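You operate a simulated robot arm through the tools that you are given. There is no shell and no other tool. Be economical: measure what you need, move in short steps, check, and stop when the job is done.

The job below is to be done with a simulated robot arm. You get a single attempt, and the scene is never put back.

JOB
Clamp the orange-ringed hose in the fixture, lever its fitting home, and unclamp it.
Fine: fingers clear of the fixture ram; let the lever come back.

The check looks at the end state, three seconds after you hand in, the way a careful person would. Anything else that was tipped, shoved, dropped, spilled or broken makes it a failure.

ROBOT AND FRAMES
A 6-joint arm with a two-finger parallel gripper, fixed in place. Base frame: the origin is at the foot of the arm, x ahead of it, y to its left, z up; the work surface is at about z = 92.9. Lengths are in cm, angles in degrees, forces in N, time in s.
With the tool pointing down near the work surface it reaches from about 22 to 66 cm from the base axis. Its first joint turns from -66.0 to 66.0 degrees. Payload 2.9 kg.
The tool frame sits at the grasp point between the pads (the TCP): z along the fingers, y along the line on which they close. The tips reach 3 cm beyond it. The gripper opens to 11 cm. The fingers are 2 cm wide and 1 cm thick; the gripper's body (4.8 by 11.2 cm) begins 5.5 cm behind the TCP.
Orientation is told as [roll, pitch, yaw] about the base's x, y, z axes, in that order, counted from this pose: with the fingers straight down and closing along the base's y, the tool's x points along the base's -x, its y along +y and its z along -z.

CONTROLS
- The arm moves only by the tool nudge_tool. Its argument "increments" is a list of rows, each an object (a shift or turn left out is 0, a gripper value left out holds the last) with "rot": the turn, a rotation vector about the tool's x, y, z in degrees, a list of three; "xyz": the shift along the tool's x, y, z in cm, a list of three; "fingers": the closure in counts, from 0 (fully open) to 255 (shut). In form: [{"rot": [rx, ry, rz], "xyz": [x, y, z], "fingers": fingers}, ...]. A call has 1 to 20 rows; each row shifts and turns the commanded pose from where the row before left it, along the tool's axes as they then stand. A row lasts 0.2 s, in which the tool goes at most 5 cm and 8.6 degrees; a call with a longer step from one row to the next is refused whole, and so is a gripper value outside its range. A pose out of reach is approached as far as the arm can. The call stops where the force on the tool passes 90 N (or 10 N more than at its start, if that is more) or the arm is blocked; 0.2 s more then pass. Each finger travels about 10.8 cm/s and halts on what it meets, pressing with about 30 N; the grip force reading is that of the motor and also rises with nothing between the fingers. The clock runs only during rows and for 0.2 s after the last one: add rows that do not move to give the fingers time. It gives the time, the measured TCP pose, the force on the tool (base axes), the opening and the grip force at its end, in the units of the frame above (readings bear some noise), and new pictures: "pictures" is both (left out), scene, wrist or none.
- Cameras (640 x 400 px; columns grow to the right, rows downward): "scene" is fixed at [6.67, 41.91, 140.24]; the picture's right is [-0.88, -0.48, 0.00], its down [-0.18, 0.33, -0.92] and it looks along [0.45, -0.81, -0.38] (base axes); focal length 335 px, centre (320, 200). "wrist" rides on the gripper at [-3.6, 0, -5.7] in the tool frame; the picture's right is [0.00, -1.00, 0.00], its down [0.97, 0.00, -0.24] and it looks along [0.24, 0.00, 0.97] (tool axes); focal length 218 px, centre (320, 200). There is no depth. A picture from a camera that has moved, and an enlarged one, comes with that camera's place and axes in the base frame and with its lens.
- close_up(camera, box): a new picture of the part [left, top, right, bottom] of that camera's present view, enlarged. No time passes.
- finish_job(): hands the job in; it is judged then, once.

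Work in short steps. Places have to be worked out from the pictures, the camera data and where the tool is seen: move nearer, look again, correct. Check each grasp and each placing, and mend what went wrong. You have 120 turns and 150 pictures in all, those below and enlarged ones among them. Open the gripper and draw the arm clear of the work before you hand the job in, unless the task says otherwise; then end with one line.

The tools are called as a command line: name --argument value ..., lists and objects as JSON in quotes. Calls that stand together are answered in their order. nudge_tool: Moves the arm, as the interface text tells. Its arguments: {"type":"object","properties":{"increments":{"type":"array","items":{"type":"object","properties":{"rot":{"type":"array","items":{"type":"number"}},"xyz":{"type":"array","items":{"type":"number"}},"fingers":{"type":"number"}}}},"pictures":{"type":"string","enum":["both","scene","wrist","none"]}},"required":["increments"]} The other tools are called the same way: close_up (camera, box) takes an enlarged picture of a part of a camera's view; finish_job () hands the job in.

At the start:

```text
t: 0.0
position: [37.93, -8.35, 130.97]
orientation: [0.0, 0.0, 0.1]
contact_force: [0.8, 1.1, -0.1]
grip_width: 11.01
grasp_force: 0.0
```

scene: 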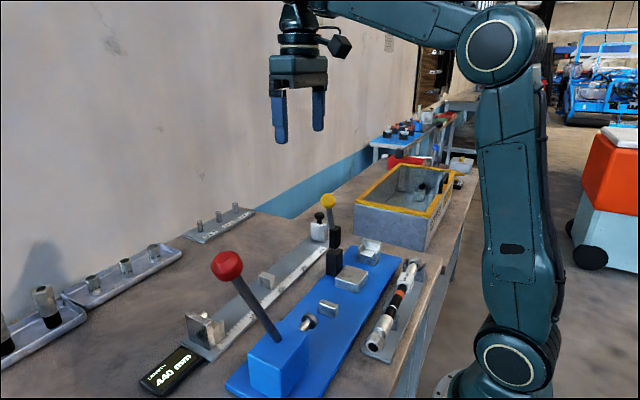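
wrist: 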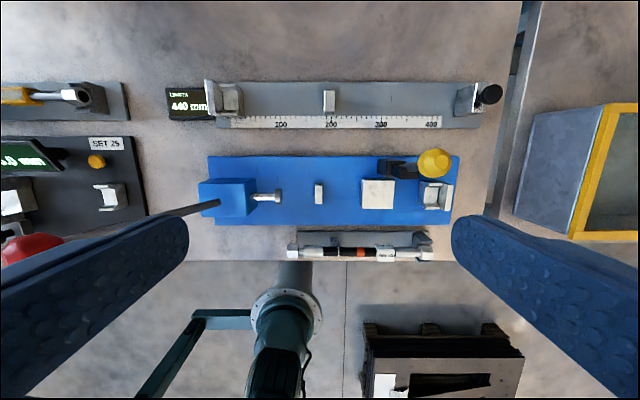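

I see a blue fixture with a red-knob lever and a yellow-knob clamp, and a hose with an orange ring in a rack close to the base. I'll look closer at the details.

close_up --camera "scene" --box '[200, 180, 460, 400]'

close_up --camera "wrist" --box '[180, 60, 520, 270]'

close_up --camera "wrist" --box '[0, 70, 210, 270]'

```text
1.82 times, centred on (330, 290) of scene
camera zoom: at [6.67, 41.91, 140.24], right [-0.88, -0.48, 0.0], down [-0.18, 0.33, -0.92], along [0.45, -0.81, -0.38], focal length 609 px, centre (302, 36)
```

zoom: 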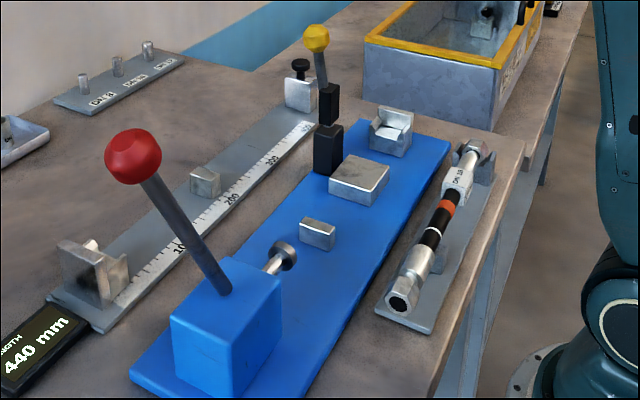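

```text
1.88 times, centred on (350, 165) of wrist
camera zoom: at [41.52, -8.34, 136.67], right [0.0, -1.0, 0.0], down [-0.97, 0.0, 0.24], along [-0.24, 0.0, -0.97], focal length 411 px, centre (264, 266)
```

zoom: 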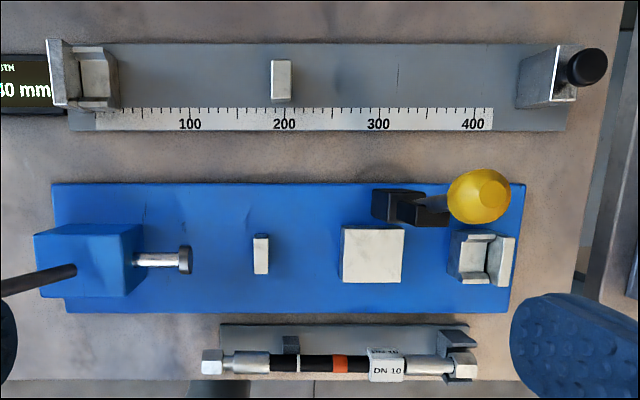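

```text
2.00 times, centred on (105, 170) of wrist
camera zoom: at [41.52, -8.34, 136.67], right [0.0, -1.0, 0.0], down [-0.97, 0.0, 0.24], along [-0.24, 0.0, -0.97], focal length 436 px, centre (750, 260)
```

zoom: 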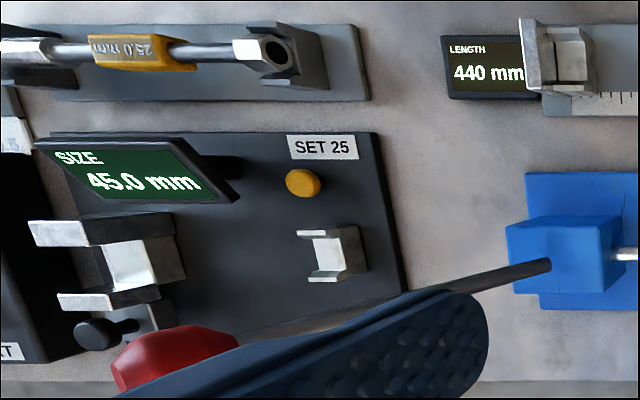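

The hose lies along y at about x 20.5, and the fixture's centre line is about x 33. I'll yaw the tool 90° so the fingers close along x, drop a little over the fixture, and look again.

nudge_tool --increments '[{"rot": [0, 0, 8.5], "xyz": [0, 0, 0]}, {"rot": [0, 0, 8.5]}, {"rot": [0, 0, 8.5]}, {"rot": [0, 0, 8.5]}, {"rot": [0, 0, 8.5]}, {"rot": [0, 0, 8.5]}, {"rot": [0, 0, 8.5]}, {"rot": [0, 0, 8.5]}, {"rot": [0, 0, 8.5]}, {"rot": [0, 0, 8.5]}, {"rot": [0, 0, 5]}]' --pictures "both"

```text
t: 2.4
position: [37.91, -8.22, 131.09]
orientation: [0.1, 0.0, -90.1]
contact_force: [-0.9, 0.2, -0.1]
grip_width: 11.02
grasp_force: 0.1
camera wrist: at [37.92, -11.91, 136.66], right [-1.0, 0.0, 0.0], down [0.0, 0.97, 0.24], along [0.0, 0.24, -0.97], focal length 218 px, centre (320, 200)
```

scene: 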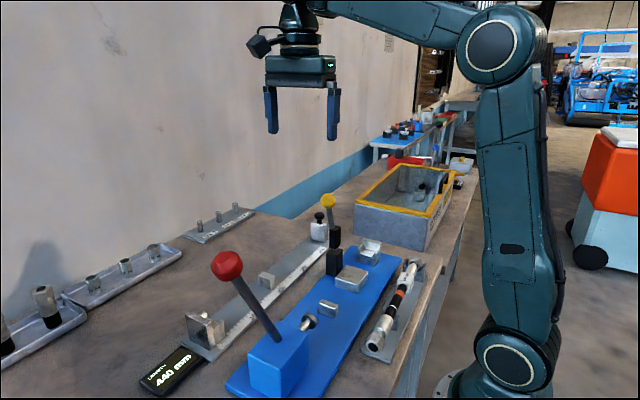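
wrist: 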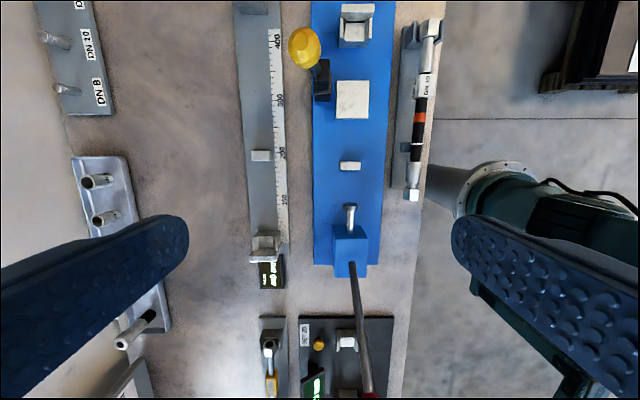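

Now tool x is base +y and tool y is base +x. I'll move nearer to the hose and lower to look.

nudge_tool --increments '[{"xyz": [-1, -3, 2.5]}, {"xyz": [-1, -3, 3]}, {"xyz": [-1, -3, 3]}, {"xyz": [-1, -3, 3]}]' --pictures "wrist"

close_up --camera "wrist" --box '[160, 0, 480, 200]'

close_up --camera "scene" --box '[340, 240, 460, 370]'

close_up --camera "scene" --box '[280, 180, 400, 320]'

```text
t: 3.4
position: [25.65, -12.27, 119.61]
orientation: [0.1, 0.0, -90.0]
contact_force: [-0.2, 0.6, -0.6]
grip_width: 11.01
grasp_force: 0.1
camera wrist: at [25.84, -15.96, 125.22], right [-1.0, 0.0, 0.0], down [0.0, 0.97, 0.24], along [0.0, 0.24, -0.97], focal length 218 px, centre (320, 200)
```

wrist: 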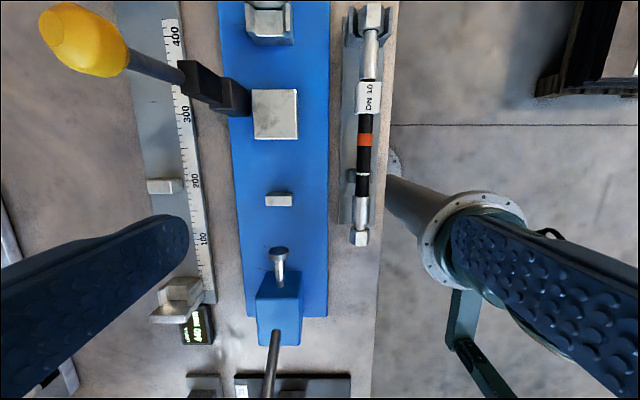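

```text
2.00 times, centred on (320, 100) of wrist
camera zoom: at [25.84, -15.96, 125.22], right [-1.0, 0.0, 0.0], down [0.0, 0.97, 0.24], along [0.0, 0.24, -0.97], focal length 436 px, centre (320, 400)
```

zoom: 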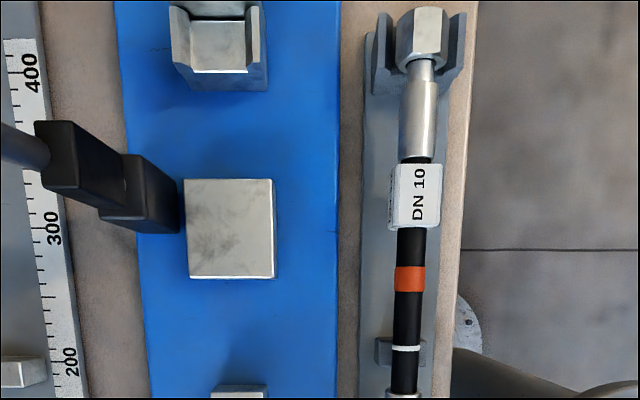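

```text
3.08 times, centred on (400, 305) of scene
camera zoom: at [6.67, 41.91, 140.24], right [-0.88, -0.48, 0.0], down [-0.18, 0.33, -0.92], along [0.45, -0.81, -0.38], focal length 1031 px, centre (74, -123)
```

zoom: 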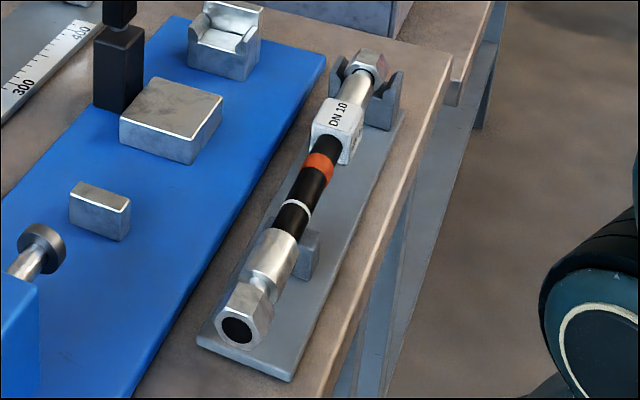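

```text
2.86 times, centred on (340, 250) of scene
camera zoom: at [6.67, 41.91, 140.24], right [-0.88, -0.48, 0.0], down [-0.18, 0.33, -0.92], along [0.45, -0.81, -0.38], focal length 957 px, centre (263, 57)
```

zoom: 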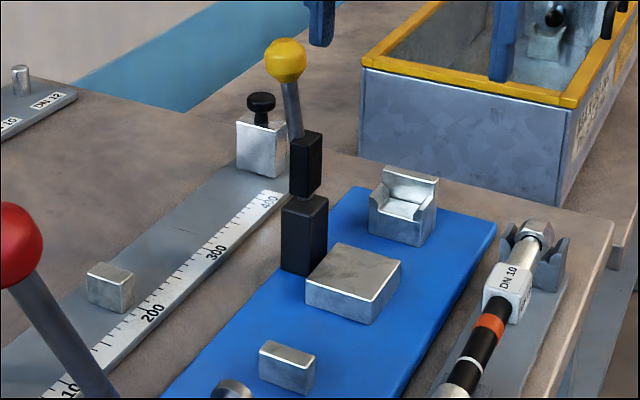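

The hose axis is about x 20.2, z 96. The collar ("DN 10") spans roughly y -19.6 to -23, and the end nut -28.1 to -30.7. I'll look straight at the nest and clamp area to fix its geometry.

nudge_tool --increments '[{"xyz": [-4, 1, 0]}, {"xyz": [-4, 1, 0]}, {"xyz": [-4, 1, 0]}]' --pictures "wrist"

close_up --camera "wrist" --box '[160, 60, 480, 260]'

```text
t: 4.2
position: [28.96, -24.32, 119.64]
orientation: [0.0, 0.0, -90.0]
contact_force: [-0.2, 0.3, -0.5]
grip_width: 10.98
grasp_force: 0.1
camera wrist: at [28.98, -28.01, 125.28], right [-1.0, 0.0, 0.0], down [0.0, 0.97, 0.24], along [0.0, 0.24, -0.97], focal length 218 px, centre (320, 200)
```

wrist: 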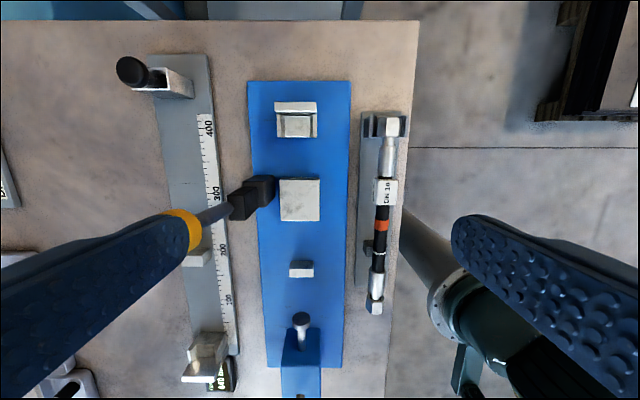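

```text
2.00 times, centred on (320, 160) of wrist
camera zoom: at [28.98, -28.01, 125.28], right [-1.0, 0.0, 0.0], down [0.0, 0.97, 0.24], along [0.0, 0.24, -0.97], focal length 436 px, centre (320, 280)
```

zoom: 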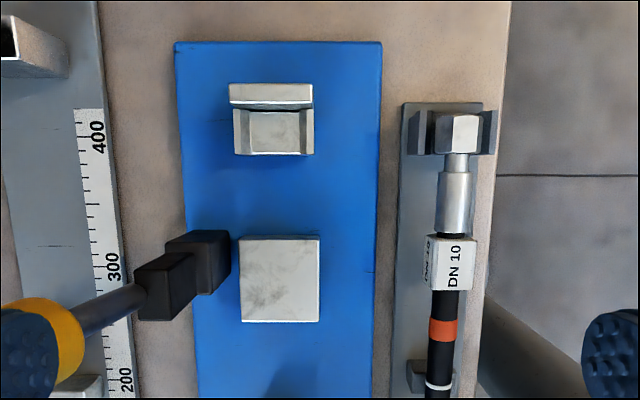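

The fixture's nest lines up in y almost exactly with the rack, so the hose mostly needs to shift about 11.5 cm in x. I'll move over the hose at y≈-16, partly closing the fingers to ~5 cm.

nudge_tool --increments '[{"xyz": [2.7, -2.8, 2], "fingers": 140}, {"xyz": [2.7, -2.8, 4]}, {"xyz": [2.7, -2.8, 4]}, {"xyz": [0, 0, 3]}, {"xyz": [0, 0, 0]}]' --pictures "both"

close_up --camera "wrist" --box '[200, 100, 440, 300]'

```text
refused: row 2 steps farther than a row can; nothing moved
```

```text
2.00 times, centred on (320, 200) of wrist
camera zoom: at [28.98, -28.01, 125.28], right [-1.0, 0.0, 0.0], down [0.0, 0.97, 0.24], along [0.0, 0.24, -0.97], focal length 436 px, centre (320, 200)
```

zoom: 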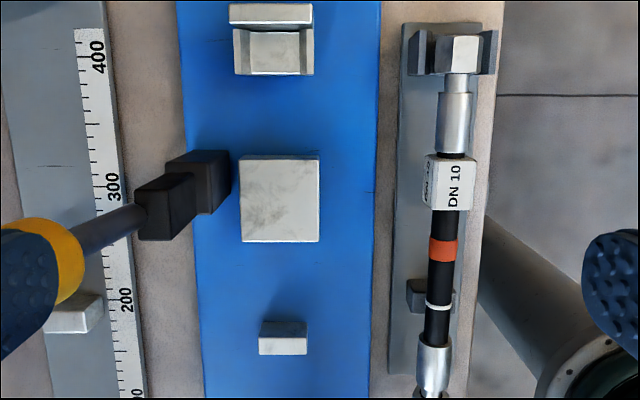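

The row was too long, so I'll repeat it in smaller steps.

nudge_tool --increments '[{"xyz": [2.7, -2.8, 1], "fingers": 140}, {"xyz": [2.7, -2.8, 2.5]}, {"xyz": [2.7, -2.8, 2.5]}, {"xyz": [0, 0, 4]}, {"xyz": [0, 0, 3]}, {"xyz": [0, 0, 0]}]' --pictures "both"

close_up --camera "wrist" --box '[200, 50, 440, 250]'

```text
t: 5.6
position: [20.55, -16.06, 106.33]
orientation: [0.2, 0.0, -90.0]
contact_force: [0.5, 0.3, 0.2]
grip_width: 4.95
grasp_force: 0.1
camera wrist: at [20.52, -19.79, 112.0], right [-1.0, 0.0, 0.0], down [0.0, 0.97, 0.24], along [0.0, 0.24, -0.97], focal length 218 px, centre (320, 200)
```

scene: 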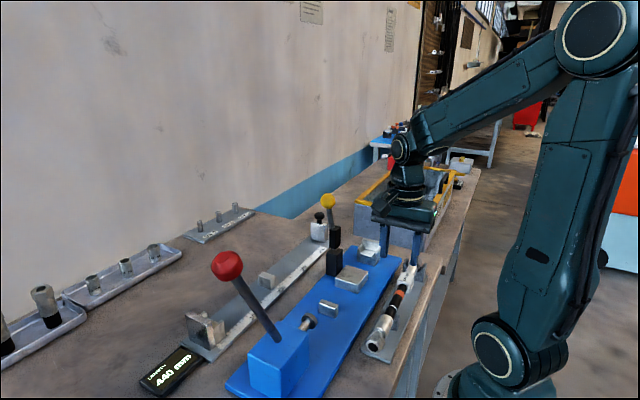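
wrist: 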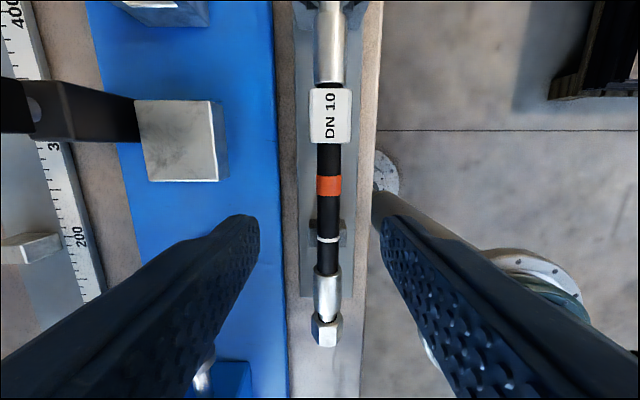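

```text
2.00 times, centred on (320, 150) of wrist
camera zoom: at [20.52, -19.79, 112.0], right [-1.0, 0.0, 0.0], down [0.0, 0.97, 0.24], along [0.0, 0.24, -0.97], focal length 436 px, centre (320, 300)
```

zoom: 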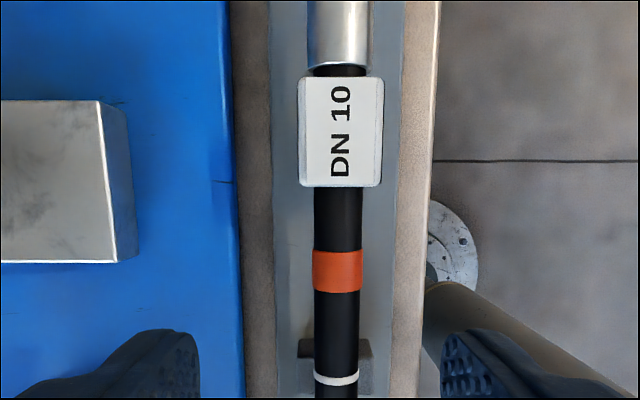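

Directly above, the hose axis is at x≈19.9, and there is free black hose at y≈-15.2 between the orange ring and the rack post. I'll centre there and lower part of the way.

nudge_tool --increments '[{"xyz": [0.9, -0.65, 1]}, {"xyz": [0, 0, 2]}, {"xyz": [0, 0, 2]}, {"xyz": [0, 0, 1.5]}, {"xyz": [0, 0, 0]}]' --pictures "both"

close_up --camera "scene" --box '[340, 220, 460, 370]'

```text
t: 6.8
position: [19.85, -15.28, 99.94]
orientation: [0.1, 0.0, -90.0]
contact_force: [-0.1, 0.3, 0.4]
grip_width: 4.96
grasp_force: 0.0
camera wrist: at [19.88, -18.92, 105.6], right [-1.0, 0.0, 0.0], down [0.0, 0.97, 0.24], along [0.0, 0.24, -0.97], focal length 218 px, centre (320, 200)
```

scene: 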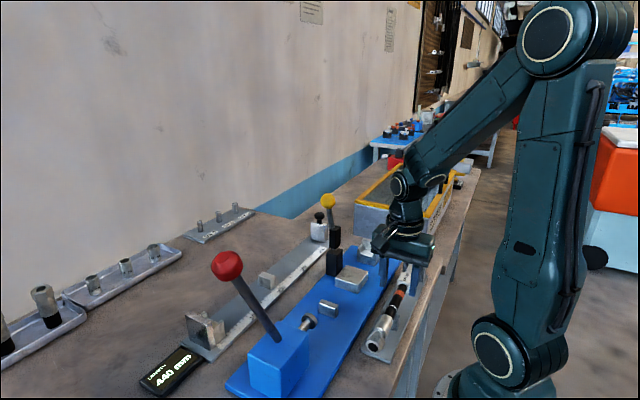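
wrist: 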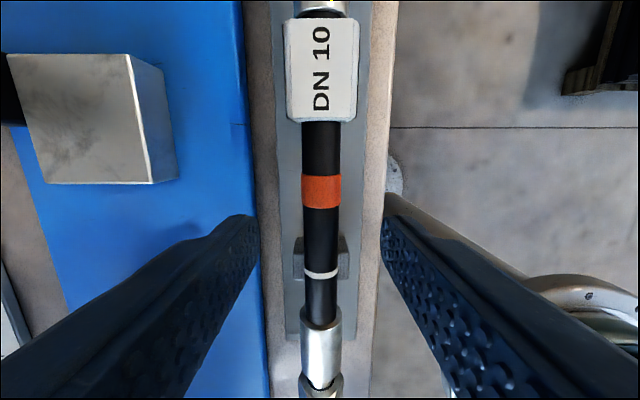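

```text
2.67 times, centred on (400, 295) of scene
camera zoom: at [6.67, 41.91, 140.24], right [-0.88, -0.48, 0.0], down [-0.18, 0.33, -0.92], along [0.45, -0.81, -0.38], focal length 893 px, centre (107, -53)
```

zoom: 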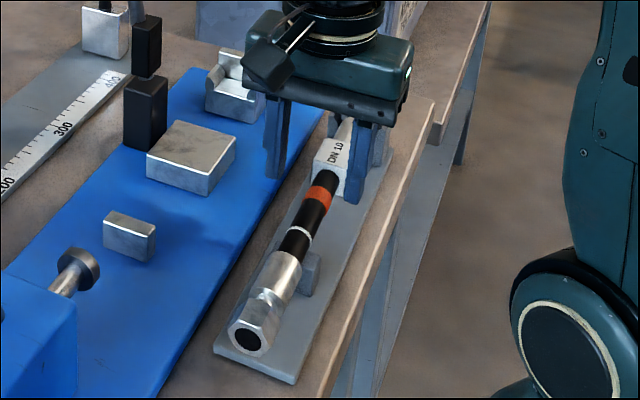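

The hose is centred between the fingers, and the grip zone lies between the orange ring and the post. I'll lower 2.6 cm and close.

nudge_tool --increments '[{"xyz": [0, 0, 1.3]}, {"xyz": [0, 0, 1.3]}, {"xyz": [0, 0, 0]}, {"fingers": 255}, {}, {}, {}]' --pictures "both"

close_up --camera "scene" --box '[340, 220, 460, 370]'

```text
t: 8.4
position: [19.75, -15.29, 97.42]
orientation: [0.2, -0.1, -89.9]
contact_force: [-0.5, -0.2, 0.3]
grip_width: 1.77
grasp_force: 30.4
camera wrist: at [19.83, -18.94, 103.03], right [-1.0, 0.0, 0.0], down [0.0, 0.97, 0.24], along [0.0, 0.24, -0.97], focal length 218 px, centre (320, 200)
```

scene: 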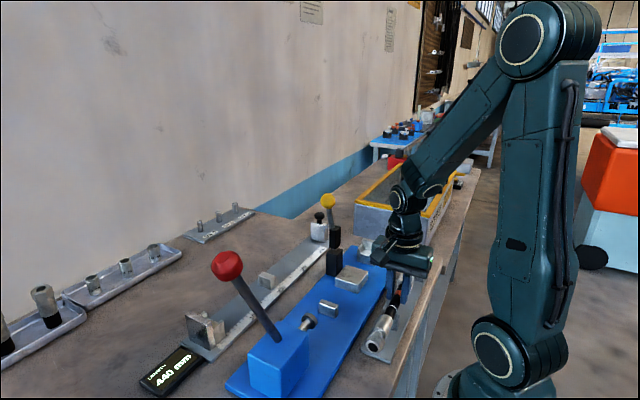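
wrist: 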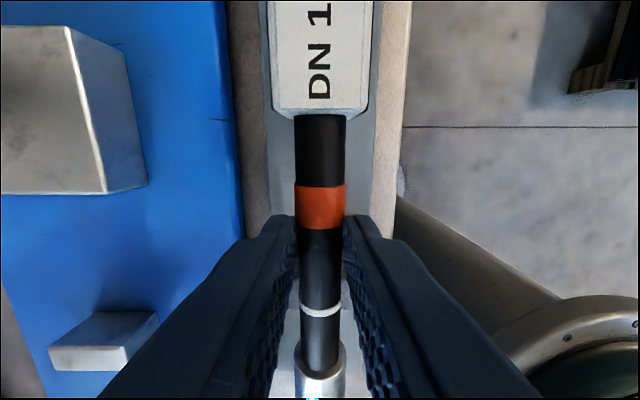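

```text
2.67 times, centred on (400, 295) of scene
camera zoom: at [6.67, 41.91, 140.24], right [-0.88, -0.48, 0.0], down [-0.18, 0.33, -0.92], along [0.45, -0.81, -0.38], focal length 893 px, centre (107, -53)
```

zoom: 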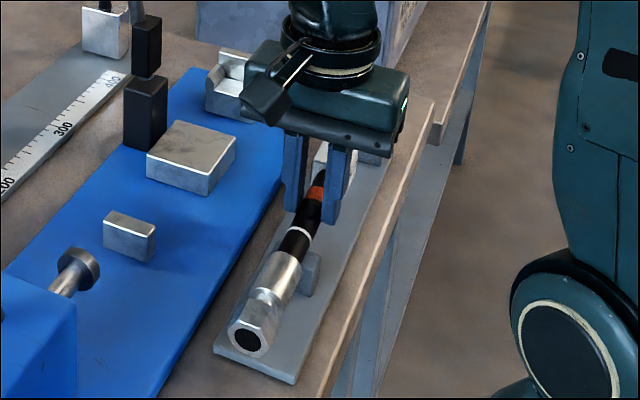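

The grip is firm at 1.77 cm on the hose. I'll lift it straight up slowly and check.

nudge_tool --increments '[{"xyz": [0, 0, -1]}, {"xyz": [0, 0, -1.5]}, {"xyz": [0, 0, -2]}, {"xyz": [0, 0, -2]}, {"xyz": [0, 0, -2]}, {}]' --pictures "both"

close_up --camera "scene" --box '[300, 180, 460, 370]'

```text
t: 9.8
position: [19.89, -15.35, 105.85]
orientation: [0.2, 0.0, -90.0]
contact_force: [-0.3, 0.1, -3.3]
grip_width: 1.78
grasp_force: 30.3
camera wrist: at [19.93, -18.93, 111.54], right [-1.0, 0.0, 0.0], down [0.0, 0.97, 0.24], along [0.0, 0.24, -0.97], focal length 218 px, centre (320, 200)
```

scene: 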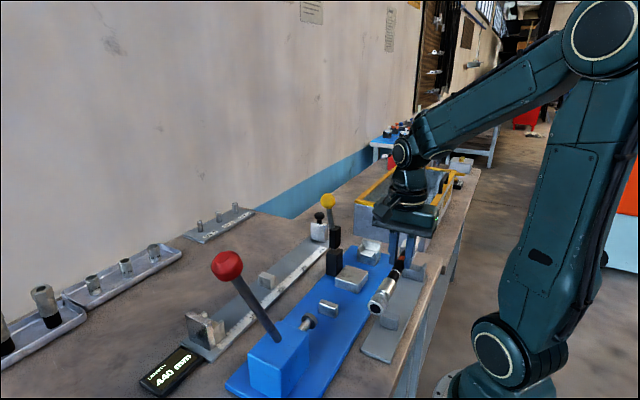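
wrist: 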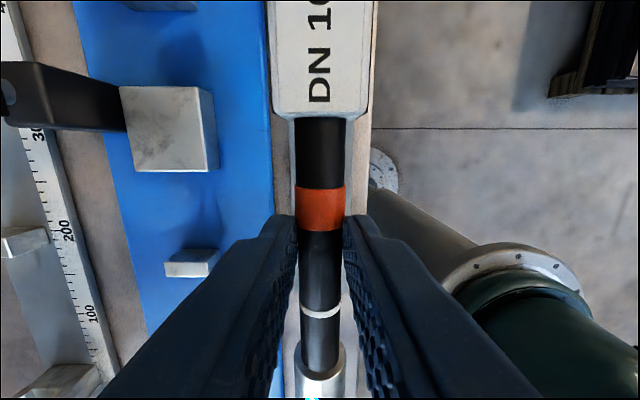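

```text
2.11 times, centred on (380, 275) of scene
camera zoom: at [6.67, 41.91, 140.24], right [-0.88, -0.48, 0.0], down [-0.18, 0.33, -0.92], along [0.45, -0.81, -0.38], focal length 705 px, centre (194, 42)
```

zoom: 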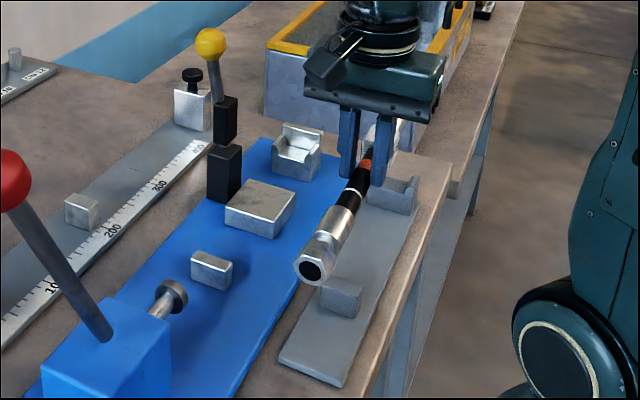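

Lifted level. Now I'll carry it +x over the fixture and look down for alignment.

nudge_tool --increments '[{"xyz": [0, 2.5, 0]}, {"xyz": [0, 2.5, 0]}, {"xyz": [0, 2.5, 0]}, {"xyz": [0, 2.5, 0]}, {"xyz": [0, 2, 0]}, {}]' --pictures "both"

close_up --camera "scene" --box '[270, 180, 430, 370]'

```text
t: 11.2
position: [31.92, -15.33, 105.87]
orientation: [0.0, 0.1, -90.1]
contact_force: [-0.3, -0.6, -2.7]
grip_width: 1.77
grasp_force: 30.0
camera wrist: at [31.92, -19.0, 111.49], right [-1.0, 0.0, 0.0], down [0.0, 0.97, 0.24], along [0.0, 0.24, -0.97], focal length 218 px, centre (320, 200)
```

scene: 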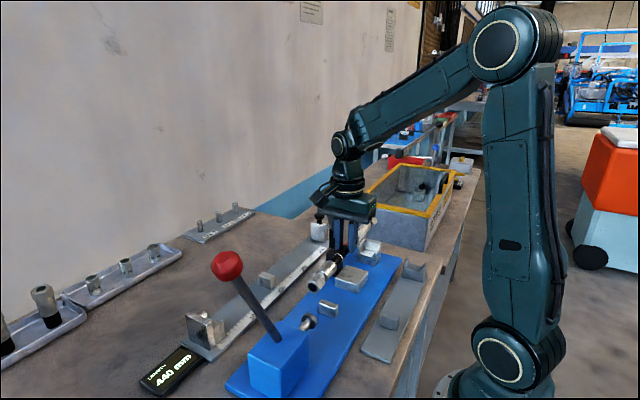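
wrist: 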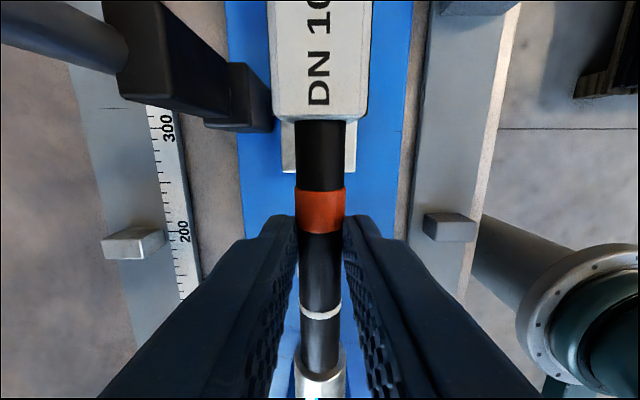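

```text
2.11 times, centred on (350, 275) of scene
camera zoom: at [6.67, 41.91, 140.24], right [-0.88, -0.48, 0.0], down [-0.18, 0.33, -0.92], along [0.45, -0.81, -0.38], focal length 705 px, centre (257, 42)
```

zoom: 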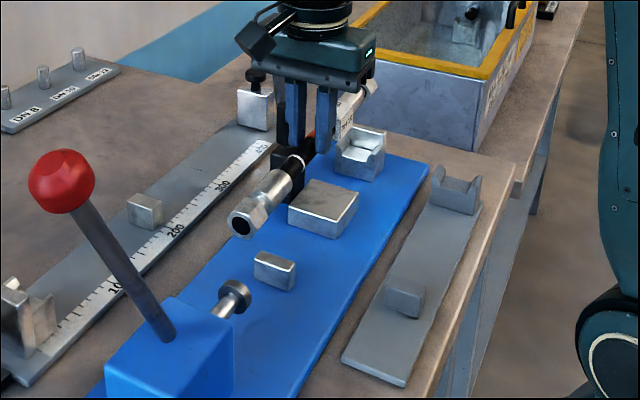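

The pad is directly below the hose, at x≈31.95. I'll lower to a little above contact, shifting +0.2 in y, and compare the nut with the nest's back wall and the ram.

nudge_tool --increments '[{"xyz": [0.2, 0, 1.5]}, {"xyz": [0, 0, 2]}, {"xyz": [0, 0, 1]}, {}]' --pictures "both"

close_up --camera "scene" --box '[280, 210, 420, 350]'

close_up --camera "wrist" --box '[220, 0, 420, 140]'

```text
t: 12.2
position: [31.91, -15.14, 101.4]
orientation: [0.0, -0.1, -89.9]
contact_force: [0.4, -0.1, -3.4]
grip_width: 1.79
grasp_force: 30.3
camera wrist: at [31.87, -18.81, 107.02], right [-1.0, 0.0, 0.0], down [0.0, 0.97, 0.24], along [0.0, 0.24, -0.97], focal length 218 px, centre (320, 200)
```

scene: 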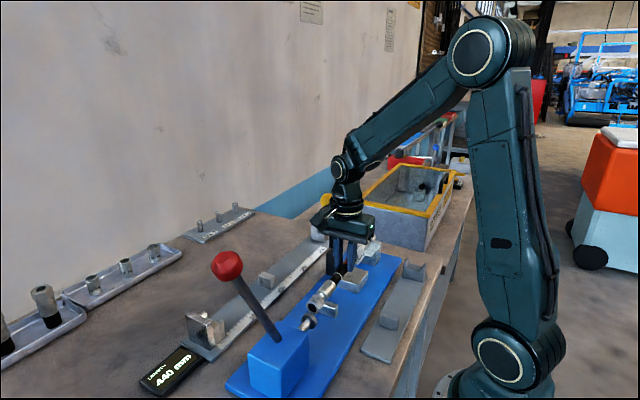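
wrist: 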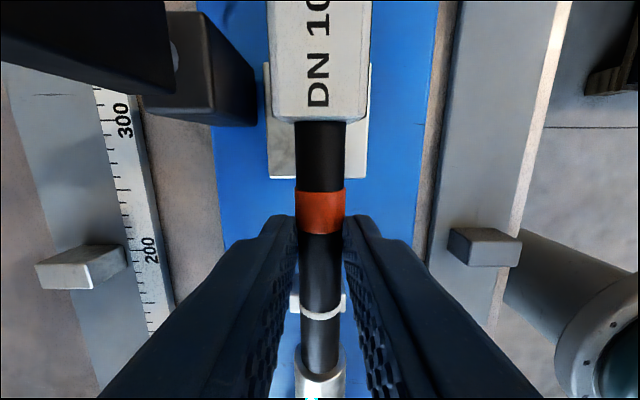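

```text
2.86 times, centred on (350, 280) of scene
camera zoom: at [6.67, 41.91, 140.24], right [-0.88, -0.48, 0.0], down [-0.18, 0.33, -0.92], along [0.45, -0.81, -0.38], focal length 957 px, centre (234, -29)
```

zoom: 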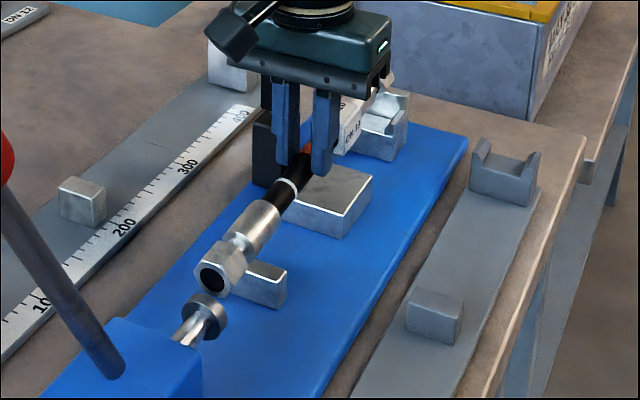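

```text
2.86 times, centred on (320, 70) of wrist
camera zoom: at [31.87, -18.81, 107.02], right [-1.0, 0.0, 0.0], down [0.0, 0.97, 0.24], along [0.0, 0.24, -0.97], focal length 624 px, centre (320, 571)
```

zoom: 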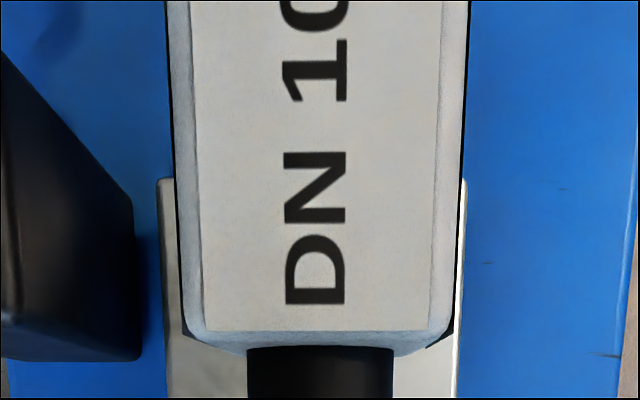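

Nut and ram tip are nearly coincident in y, so I need a finer look at both ends.

close_up --camera "scene" --box '[285, 280, 335, 330]'

close_up --camera "scene" --box '[345, 220, 395, 275]'

```text
8.00 times, centred on (310, 305) of scene
camera zoom: at [6.67, 41.91, 140.24], right [-0.88, -0.48, 0.0], down [-0.18, 0.33, -0.92], along [0.45, -0.81, -0.38], focal length 2680 px, centre (400, -640)
```

zoom: 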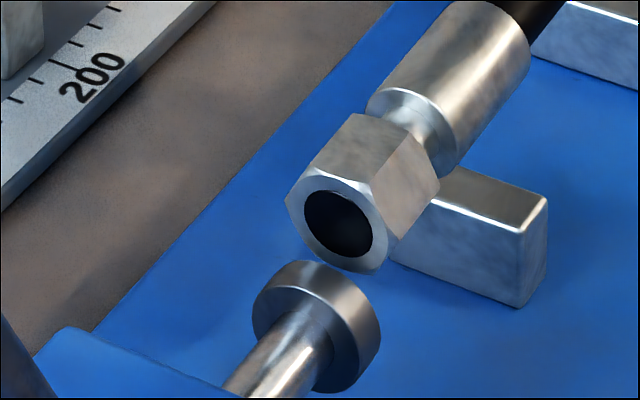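

```text
7.27 times, centred on (370, 248) of scene
camera zoom: at [6.67, 41.91, 140.24], right [-0.88, -0.48, 0.0], down [-0.18, 0.33, -0.92], along [0.45, -0.81, -0.38], focal length 2436 px, centre (-44, -146)
```

zoom: 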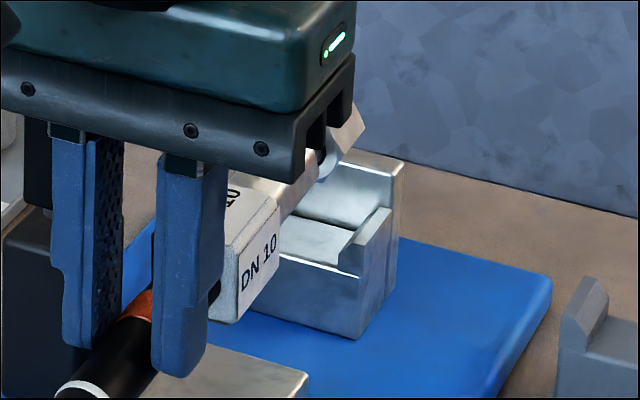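

The ram gap is about 0.65 cm and the wall gap a few mm, so the current y is central. I estimate seating near TCP z 98.5–99.4, so I'll lower in small steps while watching the force.

nudge_tool --increments '[{"xyz": [0, 0, 0.8]}, {"xyz": [0, 0, 0.7]}, {}]' --pictures "none"

close_up --camera "scene" --box '[285, 280, 335, 330]'

close_up --camera "scene" --box '[345, 220, 395, 275]'

```text
t: 13.0
position: [31.84, -15.11, 99.93]
orientation: [0.0, 0.0, -90.0]
contact_force: [-0.2, 0.8, -3.0]
grip_width: 1.76
grasp_force: 30.1
```

```text
8.00 times, centred on (310, 305) of scene
camera zoom: at [6.67, 41.91, 140.24], right [-0.88, -0.48, 0.0], down [-0.18, 0.33, -0.92], along [0.45, -0.81, -0.38], focal length 2680 px, centre (400, -640)
```

zoom: 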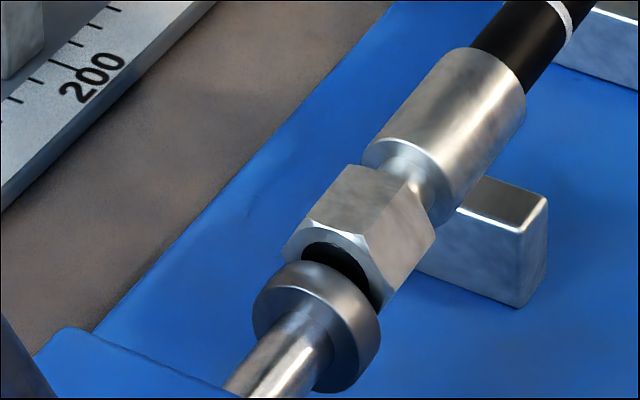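

```text
7.27 times, centred on (370, 248) of scene
camera zoom: at [6.67, 41.91, 140.24], right [-0.88, -0.48, 0.0], down [-0.18, 0.33, -0.92], along [0.45, -0.81, -0.38], focal length 2436 px, centre (-44, -146)
```

zoom: 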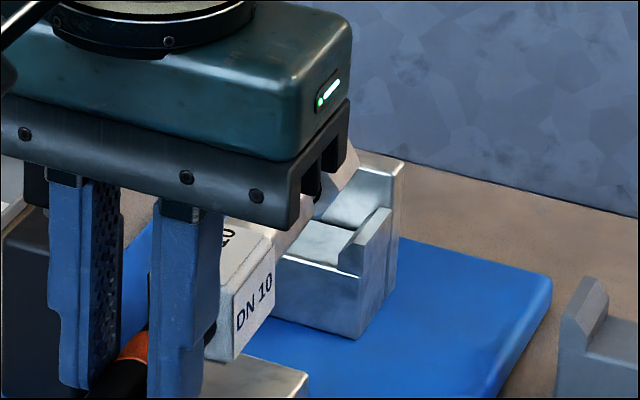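

No contact yet. I'll go lower by 0.5 in two small steps.

nudge_tool --increments '[{"xyz": [0, 0.08, 0.25]}, {"xyz": [0, 0, 0.25]}, {}]' --pictures "none"

close_up --camera "scene" --box '[285, 220, 395, 330]'

```text
t: 13.8
position: [32.04, -15.06, 99.51]
orientation: [0.0, 0.0, -90.0]
contact_force: [0.1, -0.2, -4.0]
grip_width: 1.81
grasp_force: 30.1
```

```text
3.64 times, centred on (340, 275) of scene
camera zoom: at [6.67, 41.91, 140.24], right [-0.88, -0.48, 0.0], down [-0.18, 0.33, -0.92], along [0.45, -0.81, -0.38], focal length 1218 px, centre (247, -73)
```

zoom: 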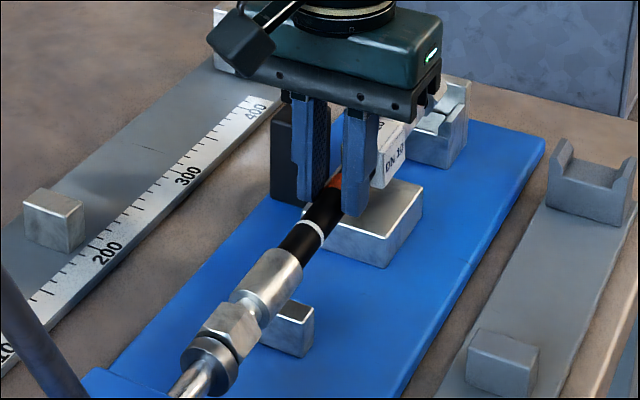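

Still free, with the collar a little above the pad. I'll continue down in small steps.

nudge_tool --increments '[{"xyz": [0, 0, 0.25]}, {"xyz": [0, 0, 0.25]}, {}]' --pictures "none"

close_up --camera "scene" --box '[285, 220, 395, 330]'

```text
t: 14.6
position: [31.98, -15.06, 98.93]
orientation: [0.1, 0.0, -90.0]
contact_force: [0.1, 0.3, -2.9]
grip_width: 1.8
grasp_force: 29.5
```

```text
3.64 times, centred on (340, 275) of scene
camera zoom: at [6.67, 41.91, 140.24], right [-0.88, -0.48, 0.0], down [-0.18, 0.33, -0.92], along [0.45, -0.81, -0.38], focal length 1218 px, centre (247, -73)
```

zoom: 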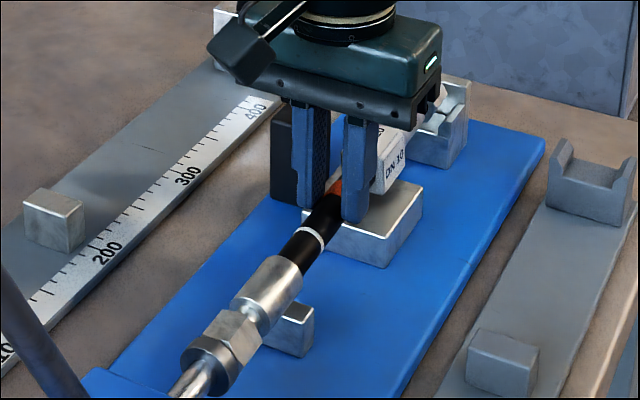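

Still no contact force, and the collar looks almost on the pad. Continuing.

nudge_tool --increments '[{"xyz": [0, 0, 0.15]}, {"xyz": [0, 0, 0.15]}, {}]' --pictures "none"

close_up --camera "scene" --box '[310, 220, 390, 290]'

close_up --camera "scene" --box '[285, 280, 335, 330]'

```text
t: 15.4
position: [31.92, -15.08, 98.7]
orientation: [0.0, 0.0, -89.9]
contact_force: [0.4, -0.1, -3.8]
grip_width: 1.79
grasp_force: 29.9
```

```text
5.71 times, centred on (350, 255) of scene
camera zoom: at [6.67, 41.91, 140.24], right [-0.88, -0.48, 0.0], down [-0.18, 0.33, -0.92], along [0.45, -0.81, -0.38], focal length 1914 px, centre (149, -114)
```

zoom: 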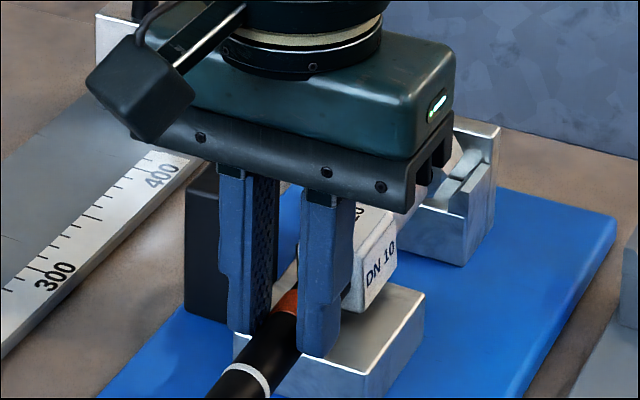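

```text
8.00 times, centred on (310, 305) of scene
camera zoom: at [6.67, 41.91, 140.24], right [-0.88, -0.48, 0.0], down [-0.18, 0.33, -0.92], along [0.45, -0.81, -0.38], focal length 2680 px, centre (400, -640)
```

zoom: 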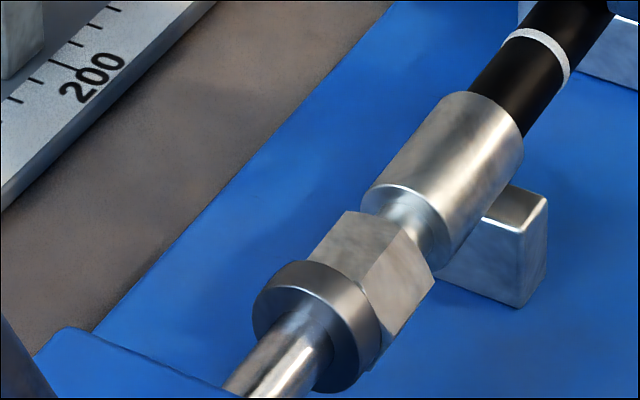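

The nut is now about coaxial with the ram. I'll continue in fine steps until contact shows.

nudge_tool --increments '[{"xyz": [0, 0, 0.15]}, {"xyz": [0, 0, 0.1]}, {}]' --pictures "none"

close_up --camera "scene" --box '[310, 220, 390, 290]'

```text
t: 16.2
position: [31.92, -15.1, 98.4]
orientation: [0.1, 0.0, -90.0]
contact_force: [-0.2, -0.2, 5.1]
grip_width: 1.83
grasp_force: 29.8
```

```text
5.71 times, centred on (350, 255) of scene
camera zoom: at [6.66, 41.91, 140.24], right [-0.88, -0.48, 0.0], down [-0.18, 0.33, -0.92], along [0.45, -0.81, -0.38], focal length 1914 px, centre (149, -114)
```

zoom: 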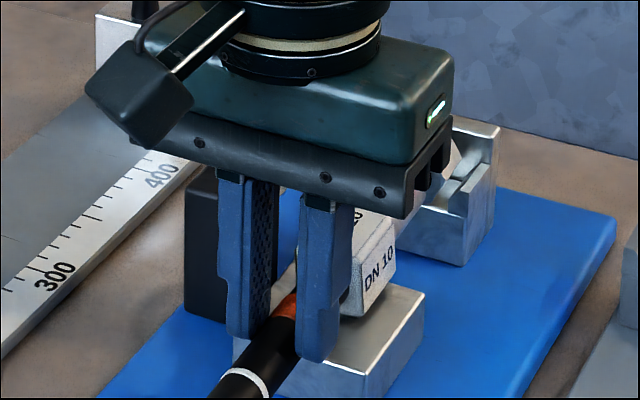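

Contact force has appeared (+8.5 N change), so the hose is seated. I'll open the fingers modestly and look.

nudge_tool --increments '[{"fingers": 205}, {"fingers": 170}, {}, {}]' --pictures "wrist"

close_up --camera "scene" --box '[280, 210, 400, 330]'

```text
t: 17.2
position: [31.94, -15.08, 98.44]
orientation: [0.0, 0.0, -90.1]
contact_force: [-0.6, 0.5, -0.7]
grip_width: 3.68
grasp_force: 0.1
camera wrist: at [31.99, -18.73, 104.0], right [-1.0, 0.0, 0.0], down [0.0, 0.97, 0.24], along [0.0, 0.24, -0.97], focal length 218 px, centre (320, 200)
```

wrist: 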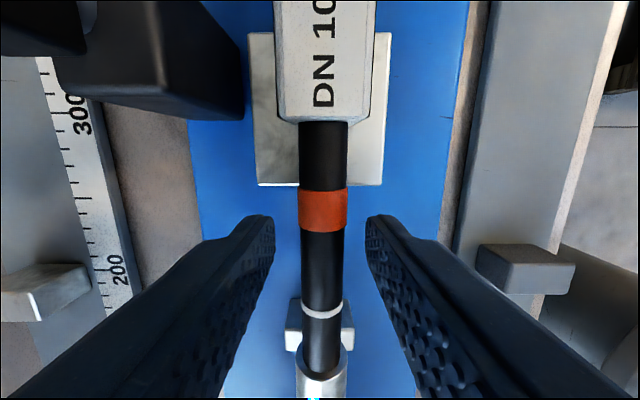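

```text
3.33 times, centred on (340, 270) of scene
camera zoom: at [6.67, 41.91, 140.24], right [-0.88, -0.48, 0.0], down [-0.18, 0.33, -0.92], along [0.45, -0.81, -0.38], focal length 1117 px, centre (253, -33)
```

zoom: 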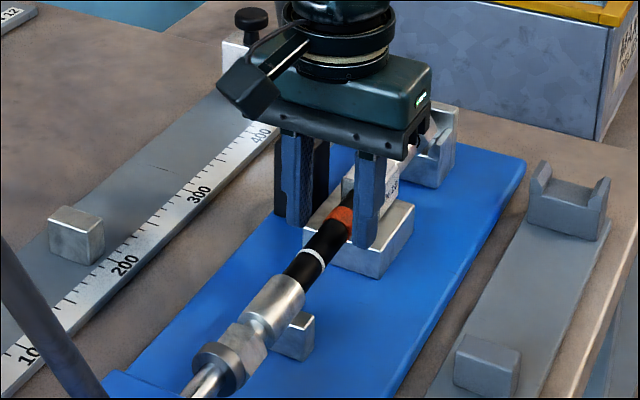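

The hose stayed put on release. I'll rise straight up and look from above.

nudge_tool --increments '[{"xyz": [0, 0, -1.5]}, {"xyz": [0, 0, -4]}, {"xyz": [0, 0, -4.5]}, {"xyz": [0, 0, -4.5]}, {"xyz": [-2, -2, -3]}, {"xyz": [-2, -2, -2]}, {}]' --pictures "both"

close_up --camera "wrist" --box '[200, 0, 400, 170]'

close_up --camera "scene" --box '[280, 180, 400, 330]'

```text
t: 18.8
position: [27.77, -19.06, 117.87]
orientation: [0.1, 0.0, -90.0]
contact_force: [0.2, 0.6, -0.8]
grip_width: 3.68
grasp_force: 0.0
camera wrist: at [27.83, -22.68, 123.56], right [-1.0, 0.0, 0.0], down [0.0, 0.97, 0.24], along [0.0, 0.24, -0.97], focal length 218 px, centre (320, 200)
```

scene: 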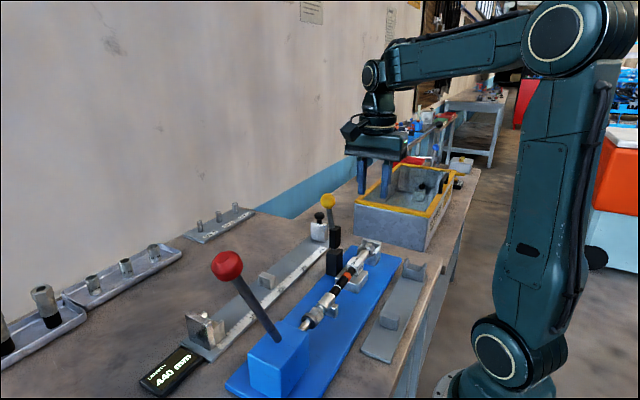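
wrist: 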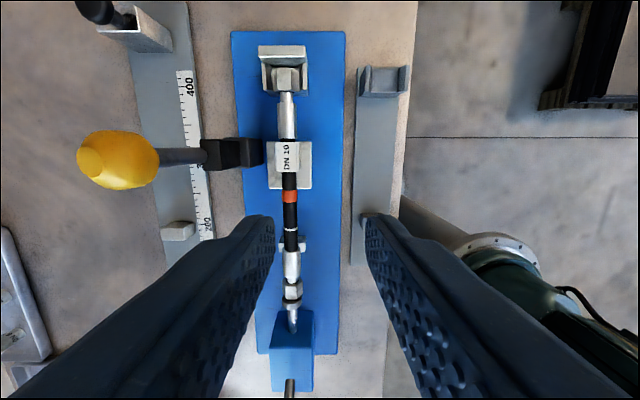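

```text
2.35 times, centred on (300, 85) of wrist
camera zoom: at [27.83, -22.68, 123.56], right [-1.0, 0.0, 0.0], down [0.0, 0.97, 0.24], along [0.0, 0.24, -0.97], focal length 514 px, centre (367, 471)
```

zoom: 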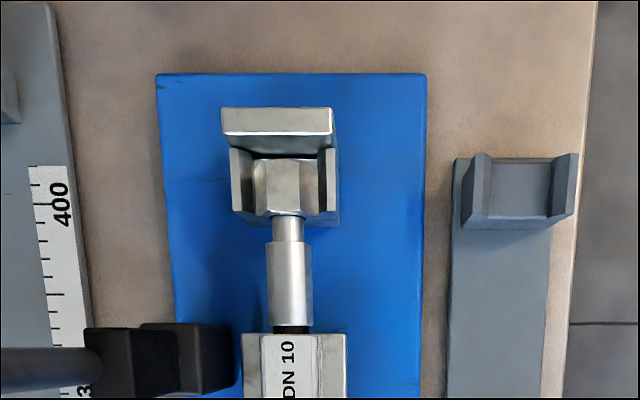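

```text
2.67 times, centred on (340, 255) of scene
camera zoom: at [6.67, 41.91, 140.24], right [-0.88, -0.48, 0.0], down [-0.18, 0.33, -0.92], along [0.45, -0.81, -0.38], focal length 893 px, centre (267, 53)
```

zoom: 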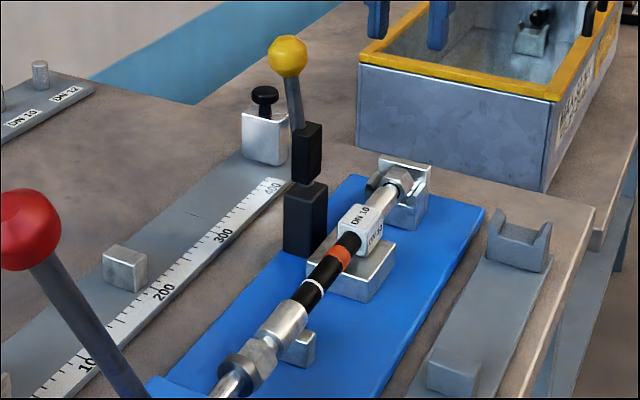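

The nut sits in the nest and the collar on the pad. The clamp lever (knob ~(39.2,-21.6,111.3)) should swing toward -x. I'll turn back to close along y and position above the knob, fingers at ~6 cm.

nudge_tool --increments '[{"rot": [0, 0, -8.5], "xyz": [0, 0, -3], "fingers": 115}, {"rot": [0, 0, -8.5], "xyz": [0, 0, -1]}, {"rot": [0, 0, -8.5]}, {"rot": [0, 0, -8.5]}, {"rot": [0, 0, -8.5]}, {"rot": [0, 0, -8.5]}, {"rot": [0, 0, -8.5]}, {"rot": [0, 0, -8.5]}, {"rot": [0, 0, -8.5]}, {"rot": [0, 0, -8.5]}, {"rot": [0, 0, -5]}, {"xyz": [-3, -0.5, 0]}, {"xyz": [-3, -1, 0]}, {"xyz": [-3, -1, 0]}, {}]' --pictures "both"

```text
t: 22.0
position: [36.93, -21.56, 121.79]
orientation: [0.0, -0.1, 0.0]
contact_force: [0.8, 0.2, -0.5]
grip_width: 6.05
grasp_force: 0.0
camera wrist: at [40.64, -21.55, 127.47], right [0.0, -1.0, 0.0], down [-0.97, 0.0, 0.24], along [-0.24, 0.0, -0.97], focal length 218 px, centre (320, 200)
```

scene: 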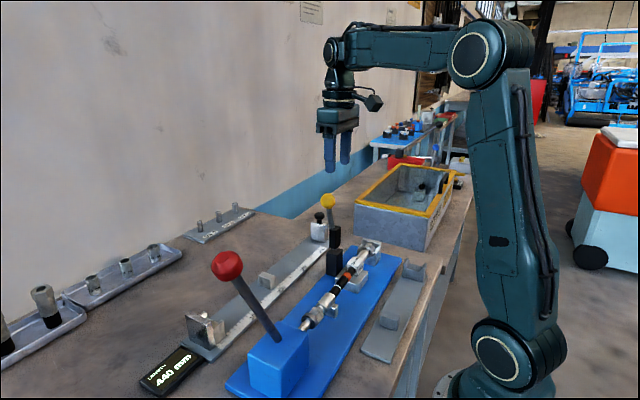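
wrist: 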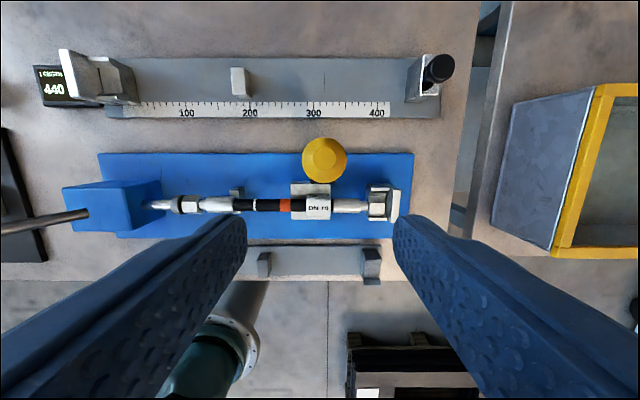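

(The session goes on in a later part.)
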